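You operate a simulated robot arm through the tools that you are given. There is no shell and no other tool.

The job below is to be done with a simulated two-armed robot. You get a single attempt, and the scene is never put back.

## Task
Seat the waste beaker, park the arm over it, run one rinse.
Fine: inlet dial to RINSE, pump on, press RUN once, pump off when it is over; spill nothing. Set down upright: waste beaker.

It is judged by the outcome, as a careful person would: the job done as asked, and still so three seconds after it is handed in. It fails if anything else is knocked over, pushed out of place, dropped, spilled or broken.

## Robot
Two 6-joint arms with two-finger grippers on one trunk, on a base that drives. Base frame: it is fixed to the floor where the robot stands at the start and does not move with it; the origin is under the middle of the robot, x ahead of it, y to its left, z up. Readings come in m, rad, newtons and seconds.
The left shoulder is at the start at [0.07, 0.147, 1.284], the right one opposite. With the tool pointing down near the work surface each hand reaches from about 0.4 to 0.68 m from the robot's upright axis, wherever it stands, measured 20 degrees to its own side. Places, roughly: beaker seat [0.1, -0.5, 0.8]; collector arm [0.4, -0.4, 1.1]; inlet dial [-0.5, -0.8, 0.9]; pump rocker [-0.9, -1, 1]; system cabinet [-1, -1.5, 1.2]. Payload 2.45 kg a hand.
The tool frame of a hand sits at the grasp point between the pads (the TCP): z along the fingers, y along the line on which they close. The tips reach 0.03 m beyond it. The gripper opens to 0.106 m. The gripper's body begins 0.079 m behind the TCP.
Orientation is that of the tool frame in the base frame, as [roll, pitch, yaw] about the fixed x, y, z axes, in that order (R = Rz(yaw) Ry(pitch) Rx(roll)). With the fingers straight down and closing along the base's y, the tool's x points along the base's -x, its y along +y and its z along -z.

## Interface
- The arms move only by the tool nudge_tool. It takes "left_targets", "right_targets" or both (then of equal length, played together; a hand with none holds still); each is a list of rows, each a list of 7 numbers: the shift along the tool's x, y, z in cm, then the turn, a rotation vector about the tool's x, y, z in rad, then the finger opening in cm, from 0 to 10.6. In form: [[dx, dy, dz, ax, ay, az, jaw], ...]. A call has 1 to 20 rows; each row shifts and turns the commanded pose from where the row before left it, along the tool's axes as they then stand. Rows are played at 5 a second. More than 0.05 m and 0.15 rad between two rows, or a gripper value outside its range, and nothing of the call is played. A pose out of reach is approached as far as the arm can. The call stops where the force on the tool passes 40 N (or 10 N more than at its start, if that is more) or the arm is blocked; 0.2 s more then pass. The fingers move at their own pace (about 0.072 m/s each) and stop on an object; they squeeze with about 36 N. The grip force told is the motor's: it shows also when the fingers shut on nothing. Time passes only in rows, and 0.2 s behind the last, so rows that do not move let the fingers close. The reply holds the time, the measured pose of the TCP, the force on the tool along the base axes, the opening and the grip force, in the units named above and with some noise, with the torque about the TCP (base axes, N m) and any sound that the robot's microphone picked up.
- Cameras (640 x 400 px; columns grow to the right, rows downward): "scene" is now at [0.1076, -0.0671, 1.5146]; the picture's right is [-0.77, -0.64, 0.00], its down [-0.35, 0.43, -0.83] and it looks along [0.53, -0.64, -0.55] (base axes); focal length 214 px, centre (320, 200). "left" rides on the left gripper at [0.076, 0.002, -0.106] in its tool frame; the picture's right is [-0.02, 1.00, 0.00], its down [-0.78, -0.02, -0.62] and it looks along [-0.62, -0.01, 0.78] (tool axes); focal length 247 px, centre (320, 200). "right" rides on the right gripper at [0.076, -0.002, -0.106] in its tool frame; the picture's right is [0.02, 1.00, 0.00], its down [-0.78, 0.02, -0.62] and it looks along [-0.62, 0.01, 0.78] (tool axes); focal length 247 px, centre (320, 200).
- snapshot(camera): a new picture of that camera. The clock stands still meanwhile.
- slide_trunk(by): slides the trunk up (or, below 0, down) by that many m; the arms and the scene camera ride with it, the base frame stays. It gives what a move gives, with no picture.
- steer(legs): drives the robot by 1 to 6 legs, each [ahead, left, turn to the left] in m, m and rad, along the robot's own axes; the way and the turn of a leg run together, so that a leg with both is an arc; at most 1.5 m and 3.142 rad a leg. The arms and the cameras ride along, it lands a little off, and it stops where it bumps. It gives what a move gives.
- aim_head(pan, tilt): turns the head with the scene camera to pan (to the left, within 1.501 rad either way) and tilt (down, from -0.506 to 1.204), counted from straight ahead of the robot. It gives what a move gives.
- locate(camera, pixels): for up to 12 pixels [column, row] of the newest picture of that camera ("zoom" is the newest enlarged one), the place [x, y, z] in the base frame of the surface seen there, good to about 0.003 m. The clock stands still meanwhile.
- inspect(camera, box): a new picture of the part [left, top, right, bottom] of that camera's present view, enlarged. The clock stands still meanwhile.
- close_job(): hands the job in; it is judged then, once.

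Open the grippers and draw the arms clear of the work before you hand the job in, unless the task says otherwise.

The tools are called after ">>>" as name(argument=value, ...) on one line, values as JSON. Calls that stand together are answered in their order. nudge_tool: Moves the arms, as the interface text tells. Its arguments: {"type":"object","properties":{"left_targets":{"type":"array"},"right_targets":{"type":"array"}},"required":[]} The other tools are called the same way: slide_trunk (by) slides the trunk up or down; steer (legs) drives the base; aim_head (pan, tilt) turns the head that bears the scene camera; snapshot (camera) takes a picture; locate (camera, pixels) gives the place of the surface under pixels of a picture; inspect (camera, box) takes an enlarged picture of a part of a camera's view; close_job () hands the job in.

At the start:

```text
time: 0.0
left_tool_pos: [0.6049, -0.0049, 1.2961]
left_tcp_rot: [3.141, -0.003, -3.139]
left_ft_force: [-0.2, -0.2, -0.3]
left_torque: [0.01, 0.03, 0.0]
left_width: 0.1058
left_grip_force: 0.0
right_tool_pos: [0.3612, -0.4709, 1.296]
right_tcp_rot: [-3.141, 0.002, -3.141]
right_ft_force: [0.2, 0.7, 0.1]
right_torque: [-0.01, -0.01, 0.01]
right_width: 0.1062
right_grip_force: 0.0
trunk travel left (down, up): [-0.757, 0.183]
robot x, y, heading: [-0.0023, 0.0006, 0.0]
head pan, tilt: [-0.88, 0.588]
```

scene: 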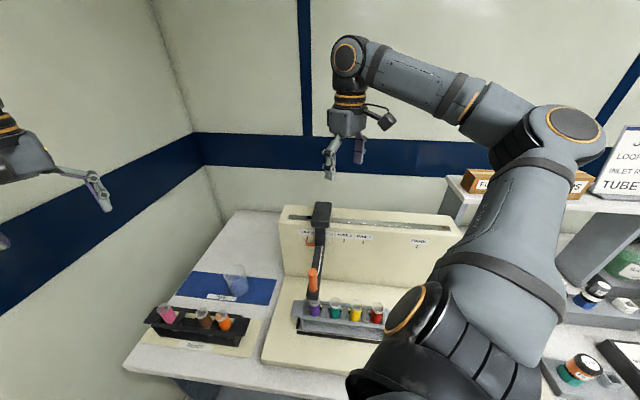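
right: 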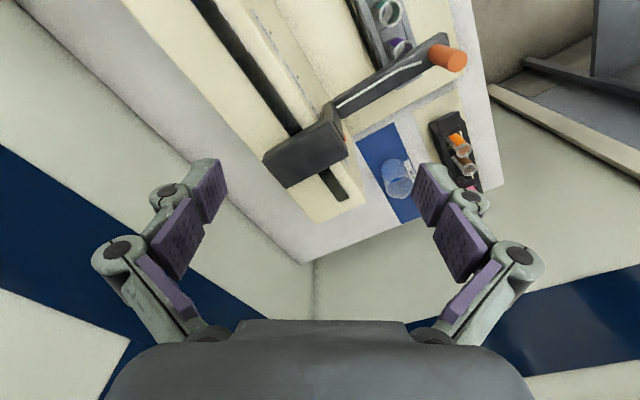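
left: 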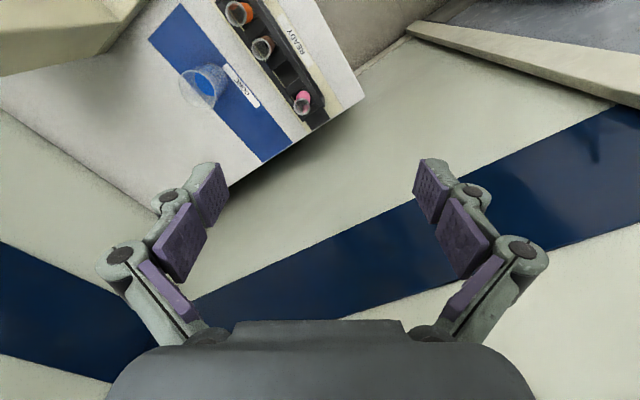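

The scene view shows the collector (arm at about (320,210)), a clear beaker on a blue mat at (235,282) and a sign at the right (620,180). I'll look closer at these and locate a few points.

>>> inspect(camera="scene", box=[120, 180, 460, 400])

>>> inspect(camera="scene", box=[440, 120, 640, 250])

>>> locate(camera="scene", pixels=[[235, 290], [321, 212], [312, 280], [419, 242], [345, 240], [310, 235], [225, 297], [180, 290], [275, 280]])

```text
1.82 times, centred on (290, 290) of scene
```

zoom: 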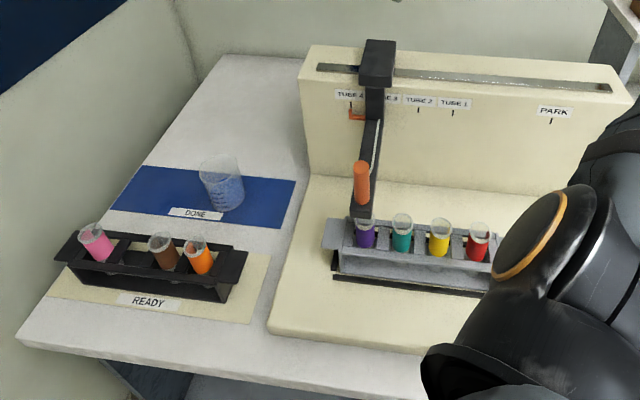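

```text
3.08 times, centred on (540, 185) of scene
```

zoom: 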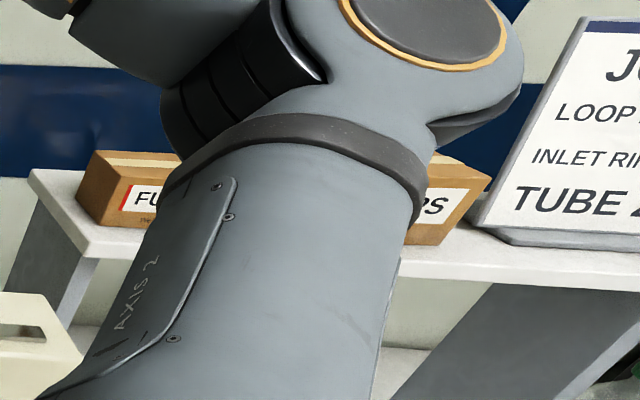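

```text
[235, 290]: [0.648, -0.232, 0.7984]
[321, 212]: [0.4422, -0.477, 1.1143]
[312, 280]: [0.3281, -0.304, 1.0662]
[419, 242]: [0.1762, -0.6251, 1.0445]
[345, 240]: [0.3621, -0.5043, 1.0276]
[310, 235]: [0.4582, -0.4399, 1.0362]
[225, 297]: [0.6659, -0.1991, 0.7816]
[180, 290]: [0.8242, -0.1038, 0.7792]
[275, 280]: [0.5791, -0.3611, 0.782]
```

The beaker stands on the DONE mat and the carriage is at TUBE 4 or so; the right part is hidden by the arm. I'll pan the head to the right to see the job card, inlet dial, pump.

>>> aim_head(pan=-1.5, tilt=0.5)

>>> snapshot(camera="scene")

>>> snapshot(camera="right")

```text
time: 1.0
left_tool_pos: [0.6043, -0.0065, 1.2962]
left_tcp_rot: [3.14, 0.0, -3.141]
left_ft_force: [0.2, 1.0, -0.7]
left_torque: [0.01, 0.01, -0.01]
left_width: 0.1058
left_grip_force: 0.1
right_tool_pos: [0.3608, -0.4702, 1.2967]
right_tcp_rot: [3.142, 0.0, 3.141]
right_ft_force: [0.3, -0.1, -0.6]
right_torque: [0.02, 0.01, 0.0]
right_width: 0.1059
right_grip_force: 0.0
trunk travel left (down, up): [-0.757, 0.183]
robot x, y, heading: [0.0017, -0.0014, -0.002]
head pan, tilt: [-1.499, 0.499]
```

```text
taken
```

scene: 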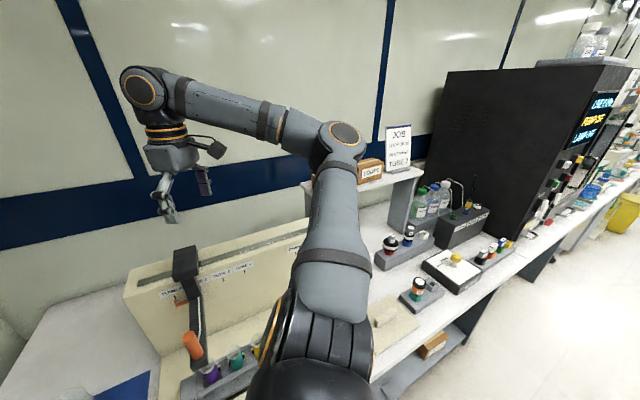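

```text
taken
```

right: 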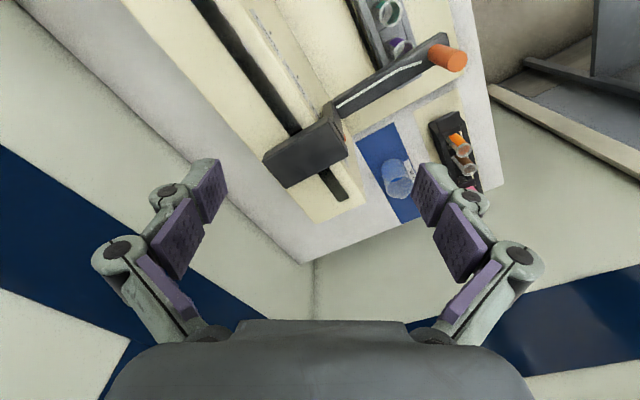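

The bench runs along to the right: job card at (397,148), dial box with a yellow knob (453,262), cabinet with display at (590,120). I'll enlarge those.

>>> inspect(camera="scene", box=[350, 110, 450, 190])

>>> inspect(camera="scene", box=[360, 170, 530, 320])

>>> inspect(camera="scene", box=[500, 60, 640, 250])

>>> locate(camera="scene", pixels=[[453, 262], [419, 285], [390, 242], [408, 230], [469, 205], [467, 220], [600, 115], [567, 165], [504, 245], [490, 250], [397, 150], [542, 210]])

```text
5.00 times, centred on (400, 150) of scene
```

zoom: 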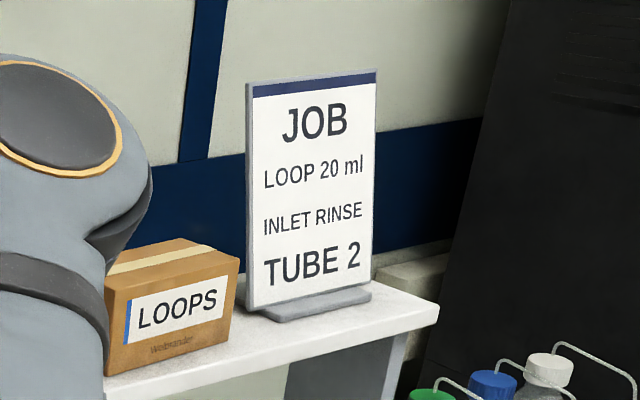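

```text
2.67 times, centred on (445, 245) of scene
```

zoom: 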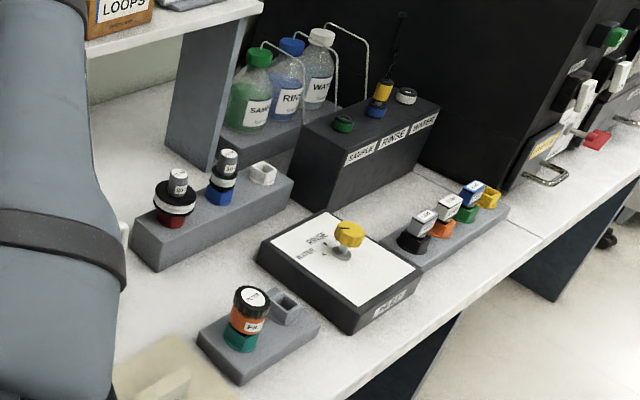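

```text
2.11 times, centred on (570, 155) of scene
```

zoom: 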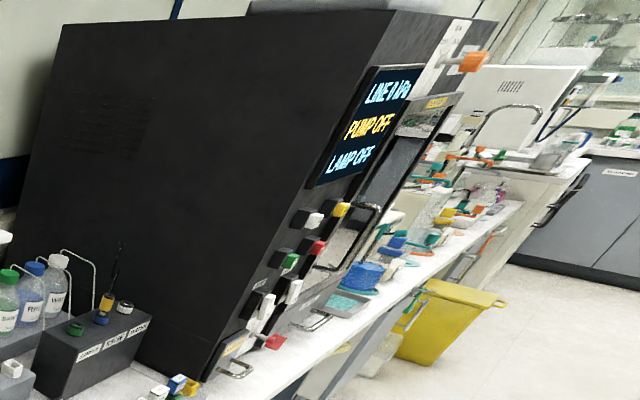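

```text
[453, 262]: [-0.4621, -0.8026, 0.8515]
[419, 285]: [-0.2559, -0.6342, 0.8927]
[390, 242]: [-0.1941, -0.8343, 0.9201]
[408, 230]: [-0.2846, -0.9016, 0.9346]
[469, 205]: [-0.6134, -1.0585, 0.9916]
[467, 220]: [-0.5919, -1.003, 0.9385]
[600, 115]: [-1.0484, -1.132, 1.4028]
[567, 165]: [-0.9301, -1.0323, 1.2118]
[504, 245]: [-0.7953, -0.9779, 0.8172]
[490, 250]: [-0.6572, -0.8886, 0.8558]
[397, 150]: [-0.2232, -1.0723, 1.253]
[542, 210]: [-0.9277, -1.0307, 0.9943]
```

The bench runs along about (-0.84,-0.54), so it is turned to me. I check where its front edge lies before turning the robot.

>>> aim_head(pan=-1.0, tilt=1.0)

>>> snapshot(camera="scene")

```text
time: 1.9
left_tool_pos: [0.6036, -0.0052, 1.2957]
left_tcp_rot: [3.14, -0.002, -3.14]
left_ft_force: [0.1, 0.2, -0.1]
left_torque: [0.02, 0.01, 0.03]
left_width: 0.1061
left_grip_force: 0.1
right_tool_pos: [0.3625, -0.472, 1.2968]
right_tcp_rot: [3.14, 0.001, -3.141]
right_ft_force: [-0.5, -0.1, -0.2]
right_torque: [-0.02, -0.01, -0.01]
right_width: 0.1058
right_grip_force: 0.1
trunk travel left (down, up): [-0.757, 0.183]
robot x, y, heading: [0.0007, -0.0028, 0.002]
head pan, tilt: [-1.0, 1.0]
```

```text
taken
```

scene: 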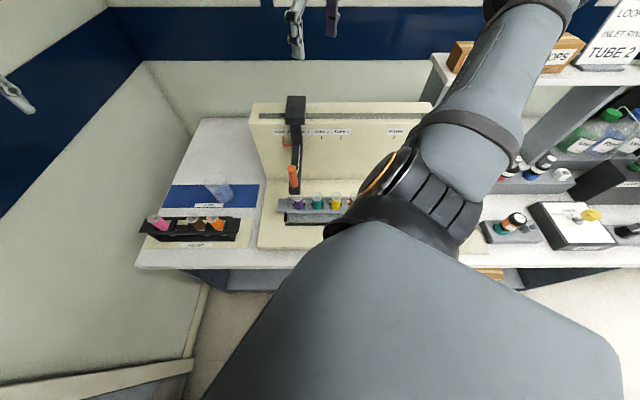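

The bench front edge shows at row ~267. I locate several edge points and the mat, beaker, and rack.

>>> locate(camera="scene", pixels=[[150, 265], [230, 265], [580, 262], [500, 258], [222, 203], [218, 184], [230, 186], [160, 223], [215, 224], [292, 190], [297, 102], [258, 245]])

>>> inspect(camera="scene", box=[130, 80, 450, 280])

```text
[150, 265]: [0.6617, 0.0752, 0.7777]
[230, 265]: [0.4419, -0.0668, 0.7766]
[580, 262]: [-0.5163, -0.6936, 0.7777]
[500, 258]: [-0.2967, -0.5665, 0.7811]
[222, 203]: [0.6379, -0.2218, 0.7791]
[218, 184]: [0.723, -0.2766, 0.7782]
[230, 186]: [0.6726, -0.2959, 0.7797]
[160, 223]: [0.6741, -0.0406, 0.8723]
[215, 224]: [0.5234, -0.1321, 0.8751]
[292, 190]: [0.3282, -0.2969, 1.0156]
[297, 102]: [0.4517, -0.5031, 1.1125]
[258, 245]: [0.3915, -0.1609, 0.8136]
```

```text
2.00 times, centred on (290, 180) of scene
```

zoom: 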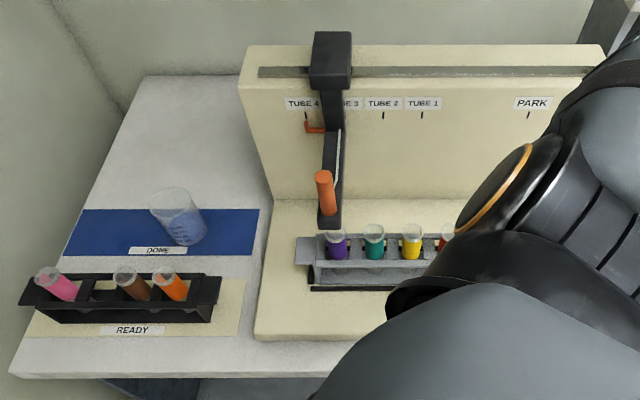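

The bench faces me at heading about -0.99 rad, with its front edge about 0.30 m from my axis. I turn in place to square up to it, hands staying high (z≈1.30), well above the collector carriage top (1.11).

>>> steer(legs=[[0, 0, -0.992]])

>>> aim_head(pan=0, tilt=0.9)

>>> snapshot(camera="scene")

>>> snapshot(camera="left")

>>> snapshot(camera="right")

```text
time: 4.8
left_tool_pos: [0.3304, -0.5058, 1.2965]
left_tcp_rot: [3.139, -0.002, 2.159]
left_ft_force: [0.0, 0.3, -0.5]
left_torque: [-0.03, 0.0, 0.0]
left_width: 0.1059
left_grip_force: 0.0
right_tool_pos: [-0.1913, -0.5614, 1.2976]
right_tcp_rot: [3.141, -0.001, 2.159]
right_ft_force: [0.1, 0.3, 0.1]
right_torque: [0.0, 0.01, 0.0]
right_width: 0.106
right_grip_force: 0.0
trunk travel left (down, up): [-0.757, 0.183]
robot x, y, heading: [-0.0017, 0.0034, -0.985]
head pan, tilt: [-1.0, 1.0]
```

```text
time: 6.1
left_tool_pos: [0.3293, -0.5054, 1.2959]
left_tcp_rot: [3.141, -0.002, 2.159]
left_ft_force: [0.1, 0.4, 0.0]
left_torque: [0.01, -0.01, 0.01]
left_width: 0.1062
left_grip_force: 0.0
right_tool_pos: [-0.1915, -0.5611, 1.2968]
right_tcp_rot: [3.141, -0.001, 2.158]
right_ft_force: [0.9, -0.7, -0.4]
right_torque: [-0.02, -0.02, -0.01]
right_width: 0.106
right_grip_force: 0.1
trunk travel left (down, up): [-0.757, 0.183]
robot x, y, heading: [-0.0003, 0.0024, -0.985]
head pan, tilt: [0.0, 0.901]
```

```text
taken
```

scene: 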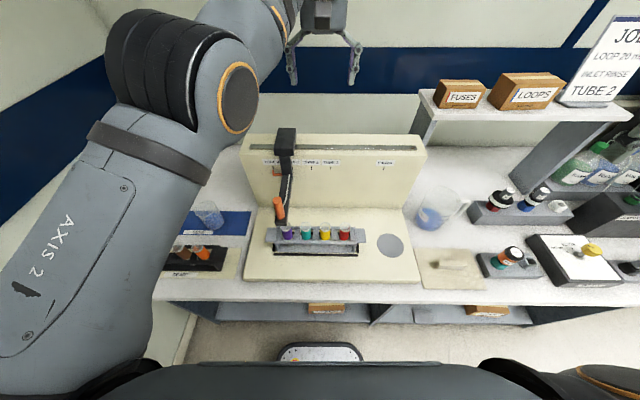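

```text
taken
```

left: 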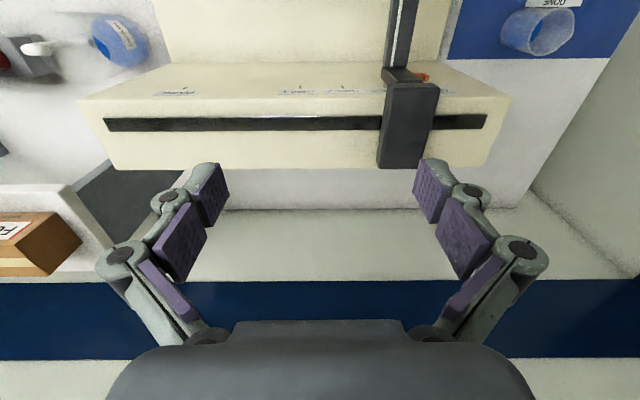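

```text
taken
```

right: 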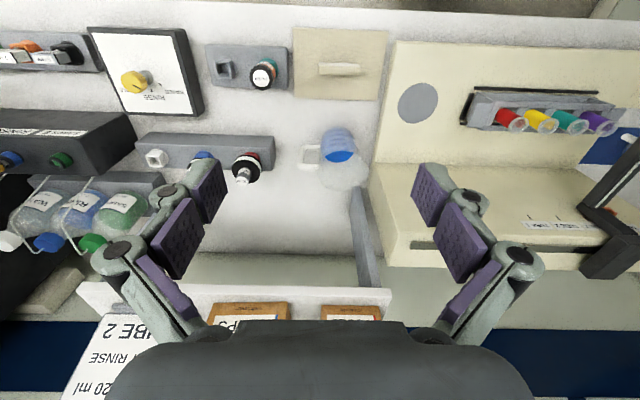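

There are two vessels: the clear beaker on the DONE mat (208,215) and a mug-like one with a handle at (437,213) next to the grey seat disc (390,246). I look closer at both for labels and contents.

>>> inspect(camera="scene", box=[390, 160, 500, 300])

>>> inspect(camera="right", box=[280, 90, 420, 210])

>>> inspect(camera="scene", box=[150, 180, 270, 290])

>>> inspect(camera="scene", box=[230, 110, 430, 290])

>>> inspect(camera="left", box=[480, 0, 640, 100])

```text
2.86 times, centred on (445, 230) of scene
```

zoom: 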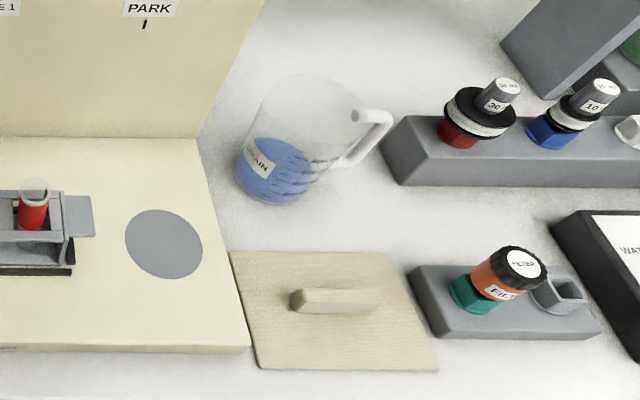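

```text
3.33 times, centred on (350, 150) of right
```

zoom: 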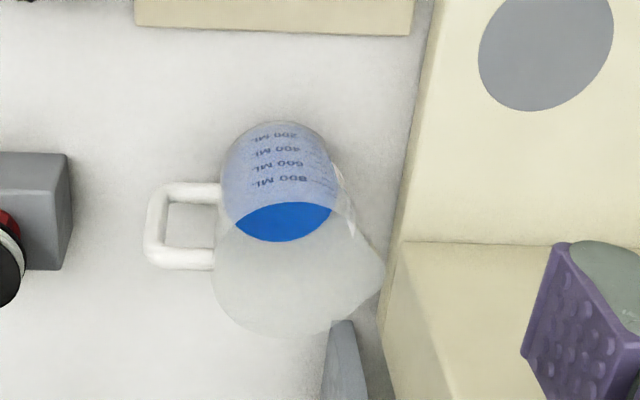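

```text
3.64 times, centred on (210, 235) of scene
```

zoom: 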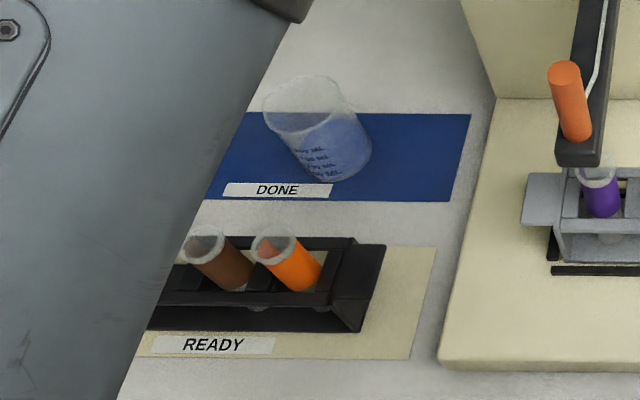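

```text
2.22 times, centred on (330, 200) of scene
```

zoom: 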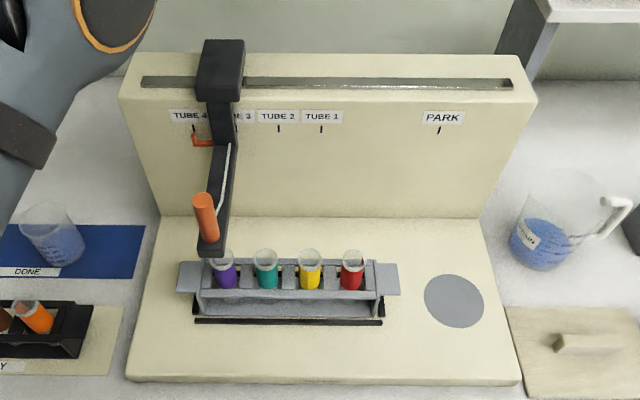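

```text
4.00 times, centred on (560, 50) of left
```

zoom: 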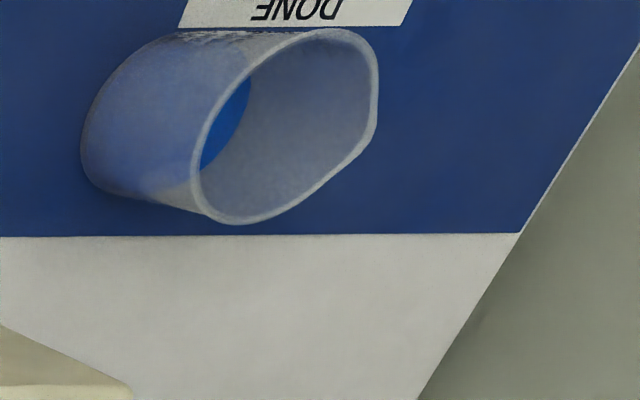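

The jug is labelled DRAIN and holds blue liquid; the beaker on the DONE mat seems to hold some too. I check the wall on the left and reference points before moving.

>>> snapshot(camera="scene")

>>> locate(camera="scene", pixels=[[180, 340], [40, 110], [390, 246], [390, 235], [390, 257], [378, 246], [403, 246], [285, 140], [280, 205], [386, 165], [270, 160], [330, 161]])

>>> inspect(camera="scene", box=[250, 120, 350, 260])

```text
taken
```

scene: 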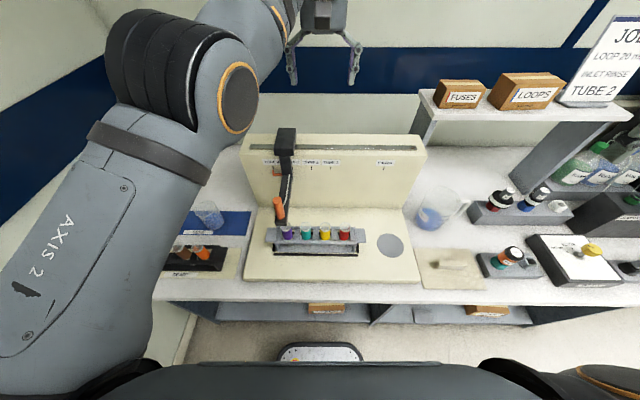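

```text
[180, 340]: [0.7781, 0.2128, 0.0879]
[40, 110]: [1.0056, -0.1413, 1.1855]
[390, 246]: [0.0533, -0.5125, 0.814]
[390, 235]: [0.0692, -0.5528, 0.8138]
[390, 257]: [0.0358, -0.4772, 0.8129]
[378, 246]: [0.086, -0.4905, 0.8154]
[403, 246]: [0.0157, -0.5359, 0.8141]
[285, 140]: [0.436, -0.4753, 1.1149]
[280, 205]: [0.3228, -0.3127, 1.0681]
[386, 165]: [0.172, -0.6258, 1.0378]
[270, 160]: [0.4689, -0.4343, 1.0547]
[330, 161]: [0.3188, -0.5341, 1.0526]
```

```text
2.86 times, centred on (300, 190) of scene
```

zoom: 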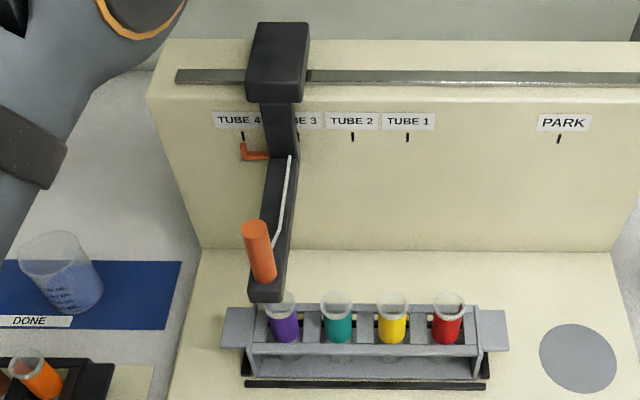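

The pointer on the carriage is at TUBE 4; the seat is the grey disc, centre about (0.052,-0.513,0.814), and the wall on the left is at about 0.77 m. I sidestep left 0.15 m to bring the left hand near the beaker for a closer look.

>>> steer(legs=[[0, 0.15, -0.008]])

>>> nudge_tool(left_targets=[[4, 4, 0, 0, 0, 0, 10.6], [4, 4, 0, 0, 0, 0, 10.6], [3, 4, 0, 0, 0, 0, 10.6], [3, 4, 0, 0, 0, 0, 10.6], [0, 4, 0, 0, 0, 0, 10.6], [0, 4, 0, 0, 0, 0, 10.6], [0, 0, 0, 0, 0, 0, 10.6]])

>>> snapshot(camera="left")

>>> snapshot(camera="scene")

```text
time: 7.5
left_tool_pos: [0.4497, -0.4243, 1.2972]
left_tcp_rot: [3.138, -0.002, 2.164]
left_ft_force: [0.4, 1.2, 0.1]
left_torque: [-0.15, 0.05, 0.01]
left_width: 0.1061
left_grip_force: 0.0
right_tool_pos: [-0.0712, -0.484, 1.2969]
right_tcp_rot: [3.141, 0.001, 2.165]
right_ft_force: [1.0, 0.1, 0.9]
right_torque: [0.04, 0.13, 0.0]
right_width: 0.1058
right_grip_force: 0.1
trunk travel left (down, up): [-0.757, 0.183]
robot x, y, heading: [0.1157, 0.0765, -0.979]
head pan, tilt: [0.0, 0.901]
```

```text
refused: row 1 steps farther than a row can; nothing moved
```

```text
taken
```

left: 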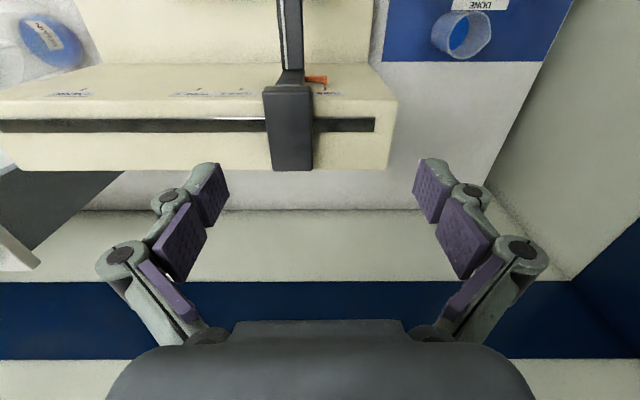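

```text
taken
```

scene: 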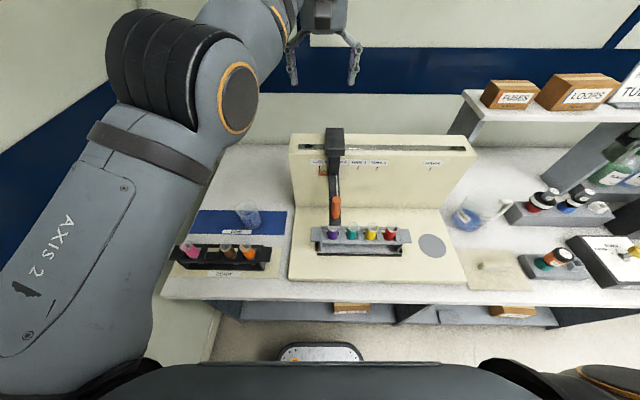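

The step was too long for one row (5.7 cm). I redo it with smaller steps: hand left and back, so its camera looks at the beaker.

>>> nudge_tool(left_targets=[[2.5, 4, 0, 0, 0, 0, 10.6], [2.5, 4, 0, 0, 0, 0, 10.6], [2.5, 4, 0, 0, 0, 0, 10.6], [2.5, 4, 0, 0, 0, 0, 10.6], [2, 4, 0, 0, 0, 0, 10.6], [0, 4, 0, 0, 0, 0, 10.6], [0, 0, 0, 0, 0, 0, 10.6]])

>>> snapshot(camera="left")

>>> inspect(camera="scene", box=[160, 160, 300, 280])

```text
time: 9.1
left_tool_pos: [0.5309, -0.3916, 1.3237]
left_tcp_rot: [3.14, 0.005, 2.166]
left_ft_force: [0.1, 0.0, -0.4]
left_torque: [0.01, -0.01, 0.01]
left_width: 0.1057
left_grip_force: 0.0
left hand out of reach, approached as far as the arm can: row 1, 2, 3, 4, 5, 6
right_tool_pos: [-0.0727, -0.4847, 1.2961]
right_tcp_rot: [-3.141, 0.0, 2.164]
right_ft_force: [-0.5, -0.7, -0.3]
right_torque: [0.04, -0.04, -0.04]
right_width: 0.1061
right_grip_force: 0.0
trunk travel left (down, up): [-0.757, 0.183]
robot x, y, heading: [0.1192, 0.0793, -0.981]
head pan, tilt: [0.0, 0.901]
```

```text
taken
```

left: 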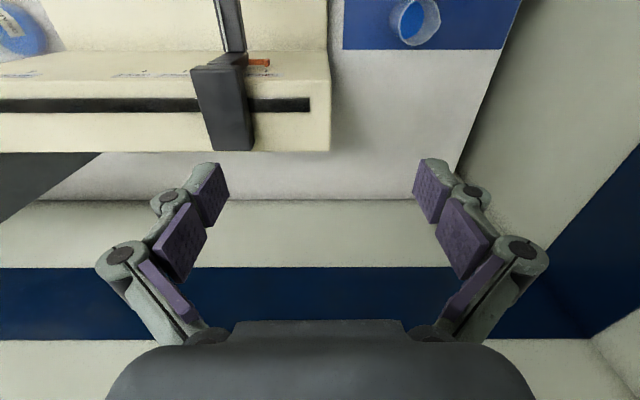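

```text
3.33 times, centred on (230, 220) of scene
```

zoom: 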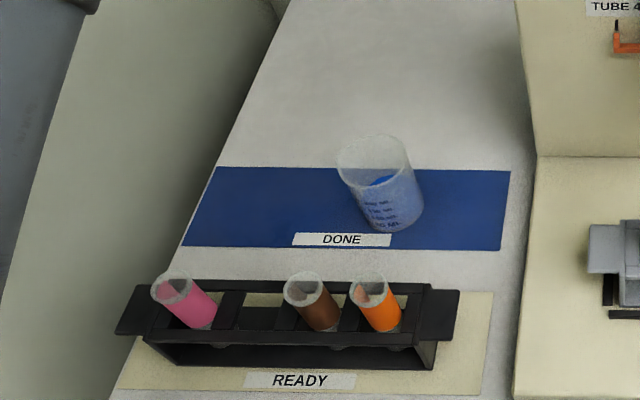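

The hand could not get that near at that height (measured forward 0.62, left 0.08). I test lowering by 10 cm, which still keeps fingertips (≥1.16) above the carriage top 1.115.

>>> nudge_tool(left_targets=[[0, 0, 3, 0, 0, 0, 10.6], [0, 0, 3, 0, 0, 0, 10.6], [0, 0, 3, 0, 0, 0, 10.6], [0, 0, 0, 0, 0, 0, 10.6]])

```text
time: 10.1
left_tool_pos: [0.5439, -0.4158, 1.241]
left_tcp_rot: [3.14, -0.003, 2.165]
left_ft_force: [-0.1, 0.2, -0.2]
left_torque: [0.01, -0.04, 0.01]
left_width: 0.1059
left_grip_force: 0.0
left hand out of reach, approached as far as the arm can: row 1, 2, 3
right_tool_pos: [-0.0709, -0.4841, 1.2971]
right_tcp_rot: [3.141, 0.001, 2.165]
right_ft_force: [-0.3, 0.4, 0.0]
right_torque: [-0.02, 0.0, 0.02]
right_width: 0.1058
right_grip_force: 0.0
trunk travel left (down, up): [-0.757, 0.183]
robot x, y, heading: [0.1213, 0.0759, -0.979]
head pan, tilt: [0.0, 0.901]
```

The hand went down but also drifted forward. I test a pure small leftward step to learn what limits it.

>>> nudge_tool(left_targets=[[0, 3, 0, 0, 0, 0, 10.6], [0, 3, 0, 0, 0, 0, 10.6], [0, 0, 0, 0, 0, 0, 10.6]])

```text
time: 10.9
left_tool_pos: [0.5989, -0.3927, 1.2434]
left_tcp_rot: [3.138, -0.008, 2.163]
left_ft_force: [-0.6, -0.8, -0.1]
left_torque: [0.02, -0.04, -0.01]
left_width: 0.106
left_grip_force: 0.1
left hand out of reach, approached as far as the arm can: row 1, 2
right_tool_pos: [-0.0726, -0.4857, 1.2967]
right_tcp_rot: [3.14, 0.002, 2.165]
right_ft_force: [-0.6, -0.7, -0.4]
right_torque: [0.01, -0.05, 0.02]
right_width: 0.1059
right_grip_force: 0.0
trunk travel left (down, up): [-0.757, 0.183]
robot x, y, heading: [0.1143, 0.0763, -0.978]
head pan, tilt: [0.0, 0.901]
```

Left works (now forward 0.66, left 0.14). I test moving backward and down from here.

>>> nudge_tool(left_targets=[[3, 0, 2, 0, 0, 0, 10.6], [3, 0, 2, 0, 0, 0, 10.6], [0, 0, 0, 0, 0, 0, 10.6]])

```text
time: 11.7
left_tool_pos: [0.5971, -0.3987, 1.229]
left_tcp_rot: [3.14, -0.005, 2.163]
left_ft_force: [-0.1, -0.1, 0.1]
left_torque: [-0.01, -0.01, -0.02]
left_width: 0.106
left_grip_force: 0.0
left hand out of reach, approached as far as the arm can: row 1, 2
right_tool_pos: [-0.0711, -0.4841, 1.2972]
right_tcp_rot: [-3.141, -0.001, 2.164]
right_ft_force: [-0.4, 0.3, 0.6]
right_torque: [0.04, -0.01, 0.0]
right_width: 0.1058
right_grip_force: 0.1
trunk travel left (down, up): [-0.757, 0.183]
robot x, y, heading: [0.1189, 0.0798, -0.975]
head pan, tilt: [0.0, 0.901]
```

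Backward is blocked by the fold limit at this height; lower down the reach opens nearer. I check the left picture for what lies under the hand before lowering.

>>> snapshot(camera="left")

>>> snapshot(camera="scene")

```text
taken
```

left: 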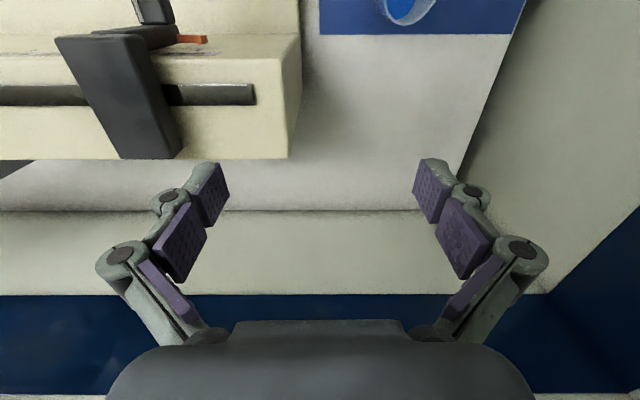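

```text
taken
```

scene: 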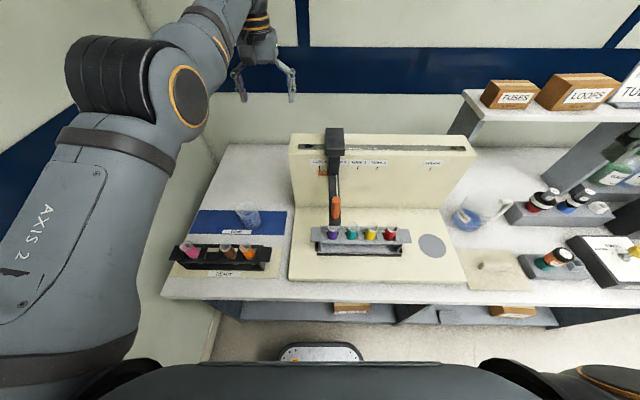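

The collector end is close under the right finger, so I move left 12 cm first while lowering gently, towards above the beaker's line.

>>> nudge_tool(left_targets=[[0, 4, 0, 0, 0, 0, 10.6], [0, 4, 0, 0, 0, 0, 10.6], [0, 4, 2, 0, 0, 0, 10.6], [0, 0, 4, 0, 0, 0, 10.6], [0, 0, 4, 0, 0, 0, 10.6], [0, 0, 0, 0, 0, 0, 10.6]])

>>> snapshot(camera="left")

```text
time: 13.1
left_tool_pos: [0.7068, -0.3508, 1.132]
left_tcp_rot: [3.14, -0.003, 2.163]
left_ft_force: [-0.9, -0.5, -0.3]
left_torque: [-0.05, -0.05, -0.02]
left_width: 0.106
left_grip_force: 0.0
left hand out of reach, approached as far as the arm can: row 2, 3, 4, 5
right_tool_pos: [-0.0716, -0.4846, 1.2973]
right_tcp_rot: [3.141, 0.001, 2.164]
right_ft_force: [-0.3, 0.5, 0.1]
right_torque: [-0.03, 0.01, 0.04]
right_width: 0.1059
right_grip_force: 0.0
trunk travel left (down, up): [-0.757, 0.183]
robot x, y, heading: [0.1169, 0.0792, -0.974]
head pan, tilt: [0.0, 0.901]
```

```text
taken
```

left: 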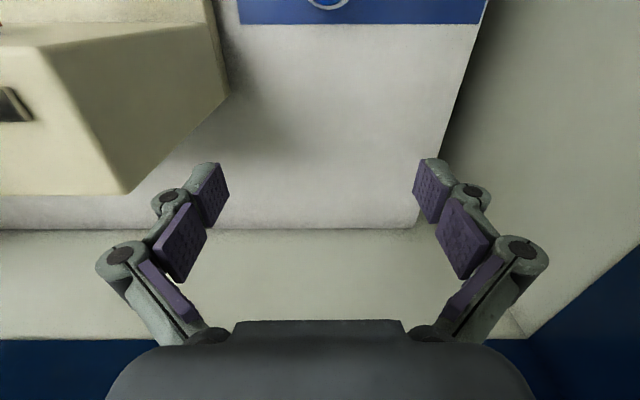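

Now laterally in line with the beaker (s≈-0.40), beyond it. I lower to about z≈1.03 and then draw back toward it.

>>> nudge_tool(left_targets=[[0, 0, 4, 0, 0, 0, 10.6], [0, 0, 4, 0, 0, 0, 10.6], [2, 0, 2, 0, 0, 0, 10.6], [4, 0, 0, 0, 0, 0, 10.6], [4, 0, 0, 0, 0, 0, 10.6], [4, 0, 0, 0, 0, 0, 10.6], [4, 0, 0, 0, 0, 0, 10.6], [0, 0, 0, 0, 0, 0, 10.6]])

>>> snapshot(camera="left")

>>> snapshot(camera="scene")

```text
time: 14.9
left_tool_pos: [0.7105, -0.3524, 1.0315]
left_tcp_rot: [3.141, -0.004, 2.164]
left_ft_force: [0.6, 0.3, 1.5]
left_torque: [0.01, 0.02, 0.04]
left_width: 0.1062
left_grip_force: 0.1
left hand out of reach, approached as far as the arm can: row 1, 3, 4, 5, 6, 7
right_tool_pos: [-0.0714, -0.485, 1.2956]
right_tcp_rot: [3.14, 0.0, 2.164]
right_ft_force: [0.1, -0.4, -0.8]
right_torque: [-0.01, 0.01, -0.01]
right_width: 0.1059
right_grip_force: 0.1
trunk travel left (down, up): [-0.757, 0.183]
robot x, y, heading: [0.1164, 0.0802, -0.975]
head pan, tilt: [0.0, 0.901]
```

```text
taken
```

left: 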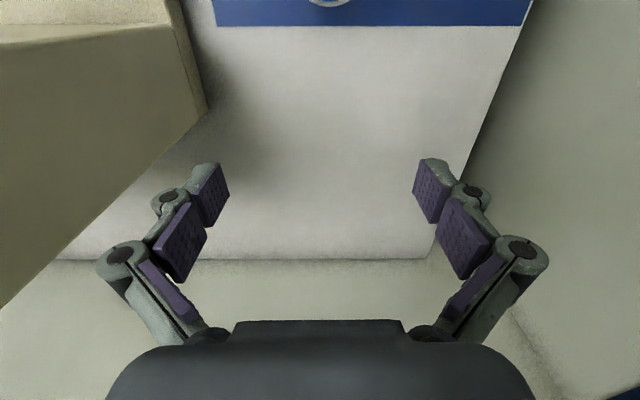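

```text
taken
```

scene: 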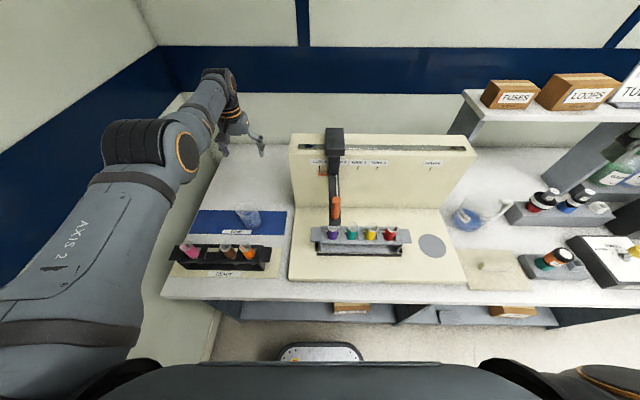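

Going down works but drawing back does not, so some joint limit is at play. I test whether a small yaw frees the backward move.

>>> nudge_tool(left_targets=[[0, 0, 0, 0, 0, 0.14, 10.6], [0, 0, 0, 0, 0, 0.14, 10.6], [2, 0, 0, 0, 0, 0, 10.6], [2, 0, 0, 0, 0, 0, 10.6], [0, 0, 0, 0, 0, 0, 10.6]])

```text
time: 16.1
left_tool_pos: [0.7163, -0.3462, 1.031]
left_tcp_rot: [3.141, -0.004, 1.886]
left_ft_force: [-0.1, 0.7, -0.9]
left_torque: [-0.03, -0.01, 0.01]
left_width: 0.1058
left_grip_force: 0.0
left hand out of reach, approached as far as the arm can: row 3, 4
right_tool_pos: [-0.0717, -0.4834, 1.2968]
right_tcp_rot: [3.141, 0.001, 2.162]
right_ft_force: [0.1, 0.0, -0.4]
right_torque: [0.0, 0.0, -0.01]
right_width: 0.1063
right_grip_force: 0.0
trunk travel left (down, up): [-0.757, 0.183]
robot x, y, heading: [0.1193, 0.0774, -0.974]
head pan, tilt: [0.0, 0.901]
```

Yaw is not the limiter. I take a scene picture and locate points along the left arm to understand its posture.

>>> snapshot(camera="scene")

>>> locate(camera="scene", pixels=[[40, 360], [70, 260], [130, 140], [185, 155], [200, 110], [215, 75], [235, 120], [90, 215], [30, 300], [120, 380]])

```text
taken
```

scene: 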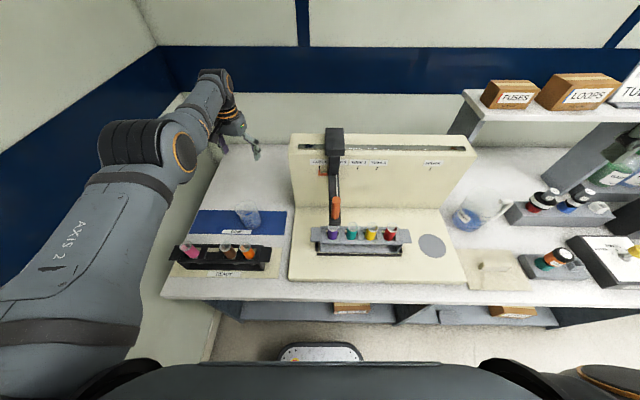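

```text
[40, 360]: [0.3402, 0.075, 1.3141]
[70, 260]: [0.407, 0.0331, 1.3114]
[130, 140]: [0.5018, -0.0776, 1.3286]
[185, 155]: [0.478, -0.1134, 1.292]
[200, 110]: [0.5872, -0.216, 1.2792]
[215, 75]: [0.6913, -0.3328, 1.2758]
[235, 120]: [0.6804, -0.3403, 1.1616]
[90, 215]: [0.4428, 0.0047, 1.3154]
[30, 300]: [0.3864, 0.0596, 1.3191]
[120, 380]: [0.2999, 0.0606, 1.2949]
```

The located points show the left arm is stretched out dead straight (elbow at its limit), so it can't start bending by pulling straight back. I raise the hand above the collector, then move it right, which should bend the elbow, and then back.

>>> nudge_tool(left_targets=[[0, 0, -4, 0, 0, 0, 10.6], [0, 0, -4, 0, 0, 0, 10.6], [0, 0, -4, 0, 0, 0, 10.6], [0, 0, -4, 0, 0, 0, 10.6], [0, 0, -2, 0, 0, 0, 10.6], [0, 0, 0, 0, 0, 0, 10.6]])

```text
time: 17.5
left_tool_pos: [0.7108, -0.3359, 1.2061]
left_tcp_rot: [3.139, -0.004, 1.884]
left_ft_force: [0.8, 0.1, 1.1]
left_torque: [0.01, -0.01, -0.02]
left_width: 0.1059
left_grip_force: 0.1
left hand out of reach, approached as far as the arm can: row 3, 4, 5
right_tool_pos: [-0.0693, -0.4856, 1.2968]
right_tcp_rot: [3.141, -0.003, 2.164]
right_ft_force: [-0.2, -0.6, 0.0]
right_torque: [-0.02, 0.0, 0.0]
right_width: 0.1061
right_grip_force: 0.1
trunk travel left (down, up): [-0.757, 0.183]
robot x, y, heading: [0.1128, 0.078, -0.977]
head pan, tilt: [0.0, 0.901]
```

Height is now 1.206, above everything here. Now move right and slightly back.

>>> nudge_tool(left_targets=[[1, -4, 0, 0, 0, 0, 10.6], [1, -4, 0, 0, 0, 0, 10.6], [1, -4, 0, 0, 0, 0, 10.6], [2, -4, 0, 0, 0, 0, 10.6], [0, 0, 0, 0, 0, 0, 10.6]])

```text
time: 18.7
left_tool_pos: [0.5818, -0.4053, 1.2258]
left_tcp_rot: [3.141, -0.003, 1.884]
left_ft_force: [-1.2, 0.4, -0.1]
left_torque: [0.02, 0.01, 0.0]
left_width: 0.1062
left_grip_force: 0.1
left hand out of reach, approached as far as the arm can: row 1, 2, 3, 4
right_tool_pos: [-0.0706, -0.4839, 1.2982]
right_tcp_rot: [3.141, -0.002, 2.165]
right_ft_force: [0.7, 0.2, 0.9]
right_torque: [0.01, 0.02, -0.02]
right_width: 0.1059
right_grip_force: 0.1
trunk travel left (down, up): [-0.757, 0.183]
robot x, y, heading: [0.1161, 0.0768, -0.983]
head pan, tilt: [0.0, 0.901]
```

Still on the full-stretch limit. I try an up-and-back motion, in case the elbow bends upward in a vertical plane.

>>> nudge_tool(left_targets=[[3, 0, -4, 0, 0, 0, 10.6], [3, 0, -4, 0, 0, 0, 10.6], [3, 0, -4, 0, 0, 0, 10.6], [0, 0, 0, 0, 0, 0, 10.6]])

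>>> snapshot(camera="scene")

```text
time: 19.7
left_tool_pos: [0.5715, -0.3767, 1.3164]
left_tcp_rot: [3.14, -0.004, 1.884]
left_ft_force: [-0.7, 0.4, -1.0]
left_torque: [0.02, -0.01, 0.01]
left_width: 0.1062
left_grip_force: 0.0
left hand out of reach, approached as far as the arm can: row 1, 2, 3
right_tool_pos: [-0.0711, -0.4859, 1.2966]
right_tcp_rot: [3.141, 0.001, 2.164]
right_ft_force: [0.2, -0.5, 0.7]
right_torque: [0.06, 0.02, 0.03]
right_width: 0.1061
right_grip_force: 0.0
trunk travel left (down, up): [-0.757, 0.183]
robot x, y, heading: [0.1176, 0.0751, -0.975]
head pan, tilt: [0.0, 0.901]
```

```text
taken
```

scene: 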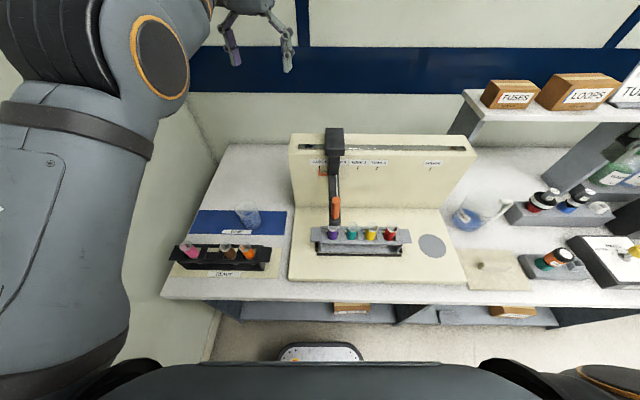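

Still on the limit. I locate points on the left arm to check whether the elbow is truly straight.

>>> locate(camera="scene", pixels=[[160, 60], [45, 40], [180, 10], [60, 200], [60, 330], [80, 130], [235, 3], [120, 20]])

>>> aim_head(pan=0.5, tilt=0.1)

>>> snapshot(camera="scene")

```text
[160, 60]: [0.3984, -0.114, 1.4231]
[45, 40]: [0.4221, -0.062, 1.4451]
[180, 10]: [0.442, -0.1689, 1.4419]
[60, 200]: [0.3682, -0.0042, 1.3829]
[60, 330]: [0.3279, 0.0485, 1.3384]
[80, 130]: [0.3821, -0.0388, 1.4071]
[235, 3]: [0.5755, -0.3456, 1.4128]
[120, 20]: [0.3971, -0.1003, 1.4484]
```

```text
time: 20.8
left_tool_pos: [0.571, -0.376, 1.3172]
left_tcp_rot: [3.141, -0.003, 1.885]
left_ft_force: [-0.8, 0.0, -0.8]
left_torque: [0.02, 0.0, 0.01]
left_width: 0.106
left_grip_force: 0.2
right_tool_pos: [-0.0717, -0.4846, 1.2975]
right_tcp_rot: [3.141, 0.0, 2.163]
right_ft_force: [-1.1, 0.3, -0.4]
right_torque: [0.01, -0.01, 0.02]
right_width: 0.106
right_grip_force: 0.0
trunk travel left (down, up): [-0.757, 0.183]
robot x, y, heading: [0.1184, 0.0781, -0.981]
head pan, tilt: [0.499, 0.099]
```

```text
taken
```

scene: 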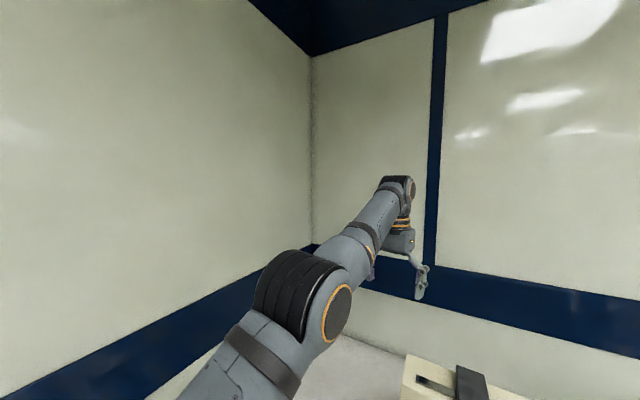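

The elbow is indeed straight and bends in a vertical plane. Near full stretch even a small retraction means a large elbow swing, so I try very small backward steps.

>>> nudge_tool(left_targets=[[0.05, 0, 0, 0, 0, 0, 10.6], [0.05, 0, 0, 0, 0, 0, 10.6], [0.1, 0, 0, 0, 0, 0, 10.6], [0.1, 0, 0, 0, 0, 0, 10.6], [0.2, 0, 0, 0, 0, 0, 10.6], [0.2, 0, 0, 0, 0, 0, 10.6], [0.3, 0, 0, 0, 0, 0, 10.6], [0.5, 0, 0, 0, 0, 0, 10.6], [1, 0, 0, 0, 0, 0, 10.6], [1, 0, 0, 0, 0, 0, 10.6], [1, 0, 0, 0, 0, 0, 10.6], [0, 0, 0, 0, 0, 0, 10.6]])

```text
time: 23.4
left_tool_pos: [0.5718, -0.3729, 1.3195]
left_tcp_rot: [3.14, -0.002, 1.885]
left_ft_force: [-0.7, 0.4, -0.2]
left_torque: [0.0, 0.01, 0.02]
left_width: 0.1059
left_grip_force: 0.1
left hand out of reach, approached as far as the arm can: row 4, 6, 7, 8, 9, 10, 11
right_tool_pos: [-0.0719, -0.4856, 1.2971]
right_tcp_rot: [3.14, 0.0, 2.164]
right_ft_force: [-0.2, -0.1, 0.7]
right_torque: [0.0, -0.02, 0.0]
right_width: 0.1062
right_grip_force: 0.2
trunk travel left (down, up): [-0.757, 0.183]
robot x, y, heading: [0.1199, 0.0787, -0.977]
head pan, tilt: [0.499, 0.099]
```

Still stuck. A tilt of the hand should engage the elbow joint itself, so I combine pulling back with a small tilt (fingers swinging towards the robot), which I can undo afterwards.

>>> nudge_tool(left_targets=[[4.5, 0, 0, 0, 0.14, 0, 10.6], [4.5, 0, 0, 0, 0.14, 0, 10.6], [4, 0, 0, 0, 0, 0, 10.6], [0, 0, 0, 0, 0, 0, 10.6]])

```text
time: 24.4
left_tool_pos: [0.5734, -0.3748, 1.3196]
left_tcp_rot: [3.139, -0.001, 1.884]
left_ft_force: [0.1, 0.0, 0.3]
left_torque: [-0.02, 0.03, 0.02]
left_width: 0.1062
left_grip_force: 0.0
left hand out of reach, approached as far as the arm can: row 1, 2, 3
right_tool_pos: [-0.0714, -0.4845, 1.2976]
right_tcp_rot: [-3.142, -0.002, 2.163]
right_ft_force: [0.3, 0.5, 0.3]
right_torque: [-0.01, 0.01, 0.01]
right_width: 0.1061
right_grip_force: 0.0
trunk travel left (down, up): [-0.757, 0.183]
robot x, y, heading: [0.1175, 0.0742, -0.978]
head pan, tilt: [0.499, 0.099]
```

No motion at all that time. I test a pure tilt in place, both ways.

>>> nudge_tool(left_targets=[[0, 0, 0, 0, -0.05, 0, 10.6], [0, 0, 0, 0, -0.1, 0, 10.6], [0, 0, 0, 0, 0, 0, 10.6]])

>>> nudge_tool(left_targets=[[0, 0, 0, 0, 0.1, 0, 10.6], [0, 0, 0, 0, 0.1, 0, 10.6], [0, 0, 0, 0, 0, 0, 10.6]])

```text
time: 25.2
left_tool_pos: [0.5835, -0.3988, 1.3317]
left_tcp_rot: [3.139, 0.146, 1.885]
left_ft_force: [-0.1, 0.0, 0.2]
left_torque: [0.0, 0.03, 0.01]
left_width: 0.1059
left_grip_force: 0.0
left hand out of reach, approached as far as the arm can: row 1, 2
right_tool_pos: [-0.0709, -0.4841, 1.2978]
right_tcp_rot: [3.14, 0.0, 2.165]
right_ft_force: [0.0, 0.1, 0.2]
right_torque: [0.03, -0.03, 0.0]
right_width: 0.1059
right_grip_force: 0.0
trunk travel left (down, up): [-0.757, 0.183]
robot x, y, heading: [0.1151, 0.0759, -0.976]
head pan, tilt: [0.499, 0.099]
```

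```text
time: 26.0
left_tool_pos: [0.5724, -0.3753, 1.3195]
left_tcp_rot: [3.141, -0.001, 1.885]
left_ft_force: [-0.2, 1.0, 0.4]
left_torque: [0.04, 0.0, 0.03]
left_width: 0.1059
left_grip_force: 0.2
left hand out of reach, approached as far as the arm can: row 1, 2
right_tool_pos: [-0.0702, -0.485, 1.2972]
right_tcp_rot: [-3.141, 0.001, 2.166]
right_ft_force: [0.4, -0.1, -0.2]
right_torque: [0.03, 0.01, -0.01]
right_width: 0.1061
right_grip_force: 0.0
trunk travel left (down, up): [-0.757, 0.183]
robot x, y, heading: [0.1163, 0.0772, -0.976]
head pan, tilt: [0.499, 0.099]
```

The hand tilts one way but not the other: a second limit at vertical. I tilt the fingers well forward first (safe height, wall is farther) and then try drawing back.

>>> nudge_tool(left_targets=[[0, 0, 0, 0, -0.14, 0, 10.6], [0, 0, 0, 0, -0.14, 0, 10.6], [0, 0, 0, 0, -0.14, 0, 10.6], [0, 0, 0, 0, -0.14, 0, 10.6], [2, 0, -1, 0, 0, 0, 10.6], [2, 0, -1, 0, 0, 0, 10.6], [2, 0, -1, 0, 0, 0, 10.6], [2, 0, -1, 0, 0, 0, 10.6], [0, 0, 0, 0, 0, 0, 10.6]])

>>> snapshot(camera="scene")

```text
time: 28.0
left_tool_pos: [0.6226, -0.4497, 1.4013]
left_tcp_rot: [3.141, 0.558, 1.882]
left_ft_force: [0.3, 0.1, -0.4]
left_torque: [0.0, 0.01, -0.01]
left_width: 0.106
left_grip_force: 0.0
left hand out of reach, approached as far as the arm can: row 1, 2, 3, 4, 5, 6, 7, 8
right_tool_pos: [-0.071, -0.4847, 1.2974]
right_tcp_rot: [3.142, 0.0, 2.164]
right_ft_force: [-0.3, 0.2, 0.5]
right_torque: [0.02, 0.04, 0.02]
right_width: 0.106
right_grip_force: 0.0
trunk travel left (down, up): [-0.757, 0.183]
robot x, y, heading: [0.1201, 0.0785, -0.976]
head pan, tilt: [0.499, 0.099]
```

```text
taken
```

scene: 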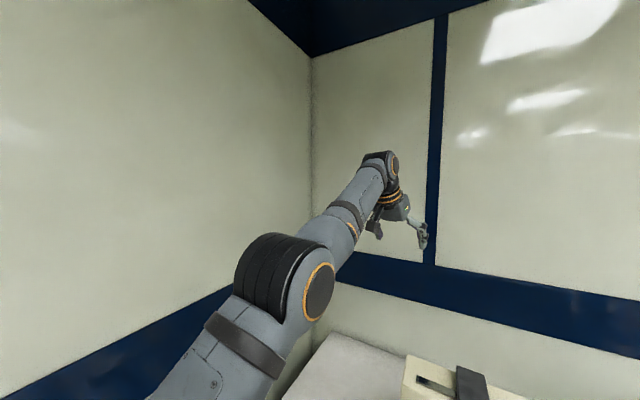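

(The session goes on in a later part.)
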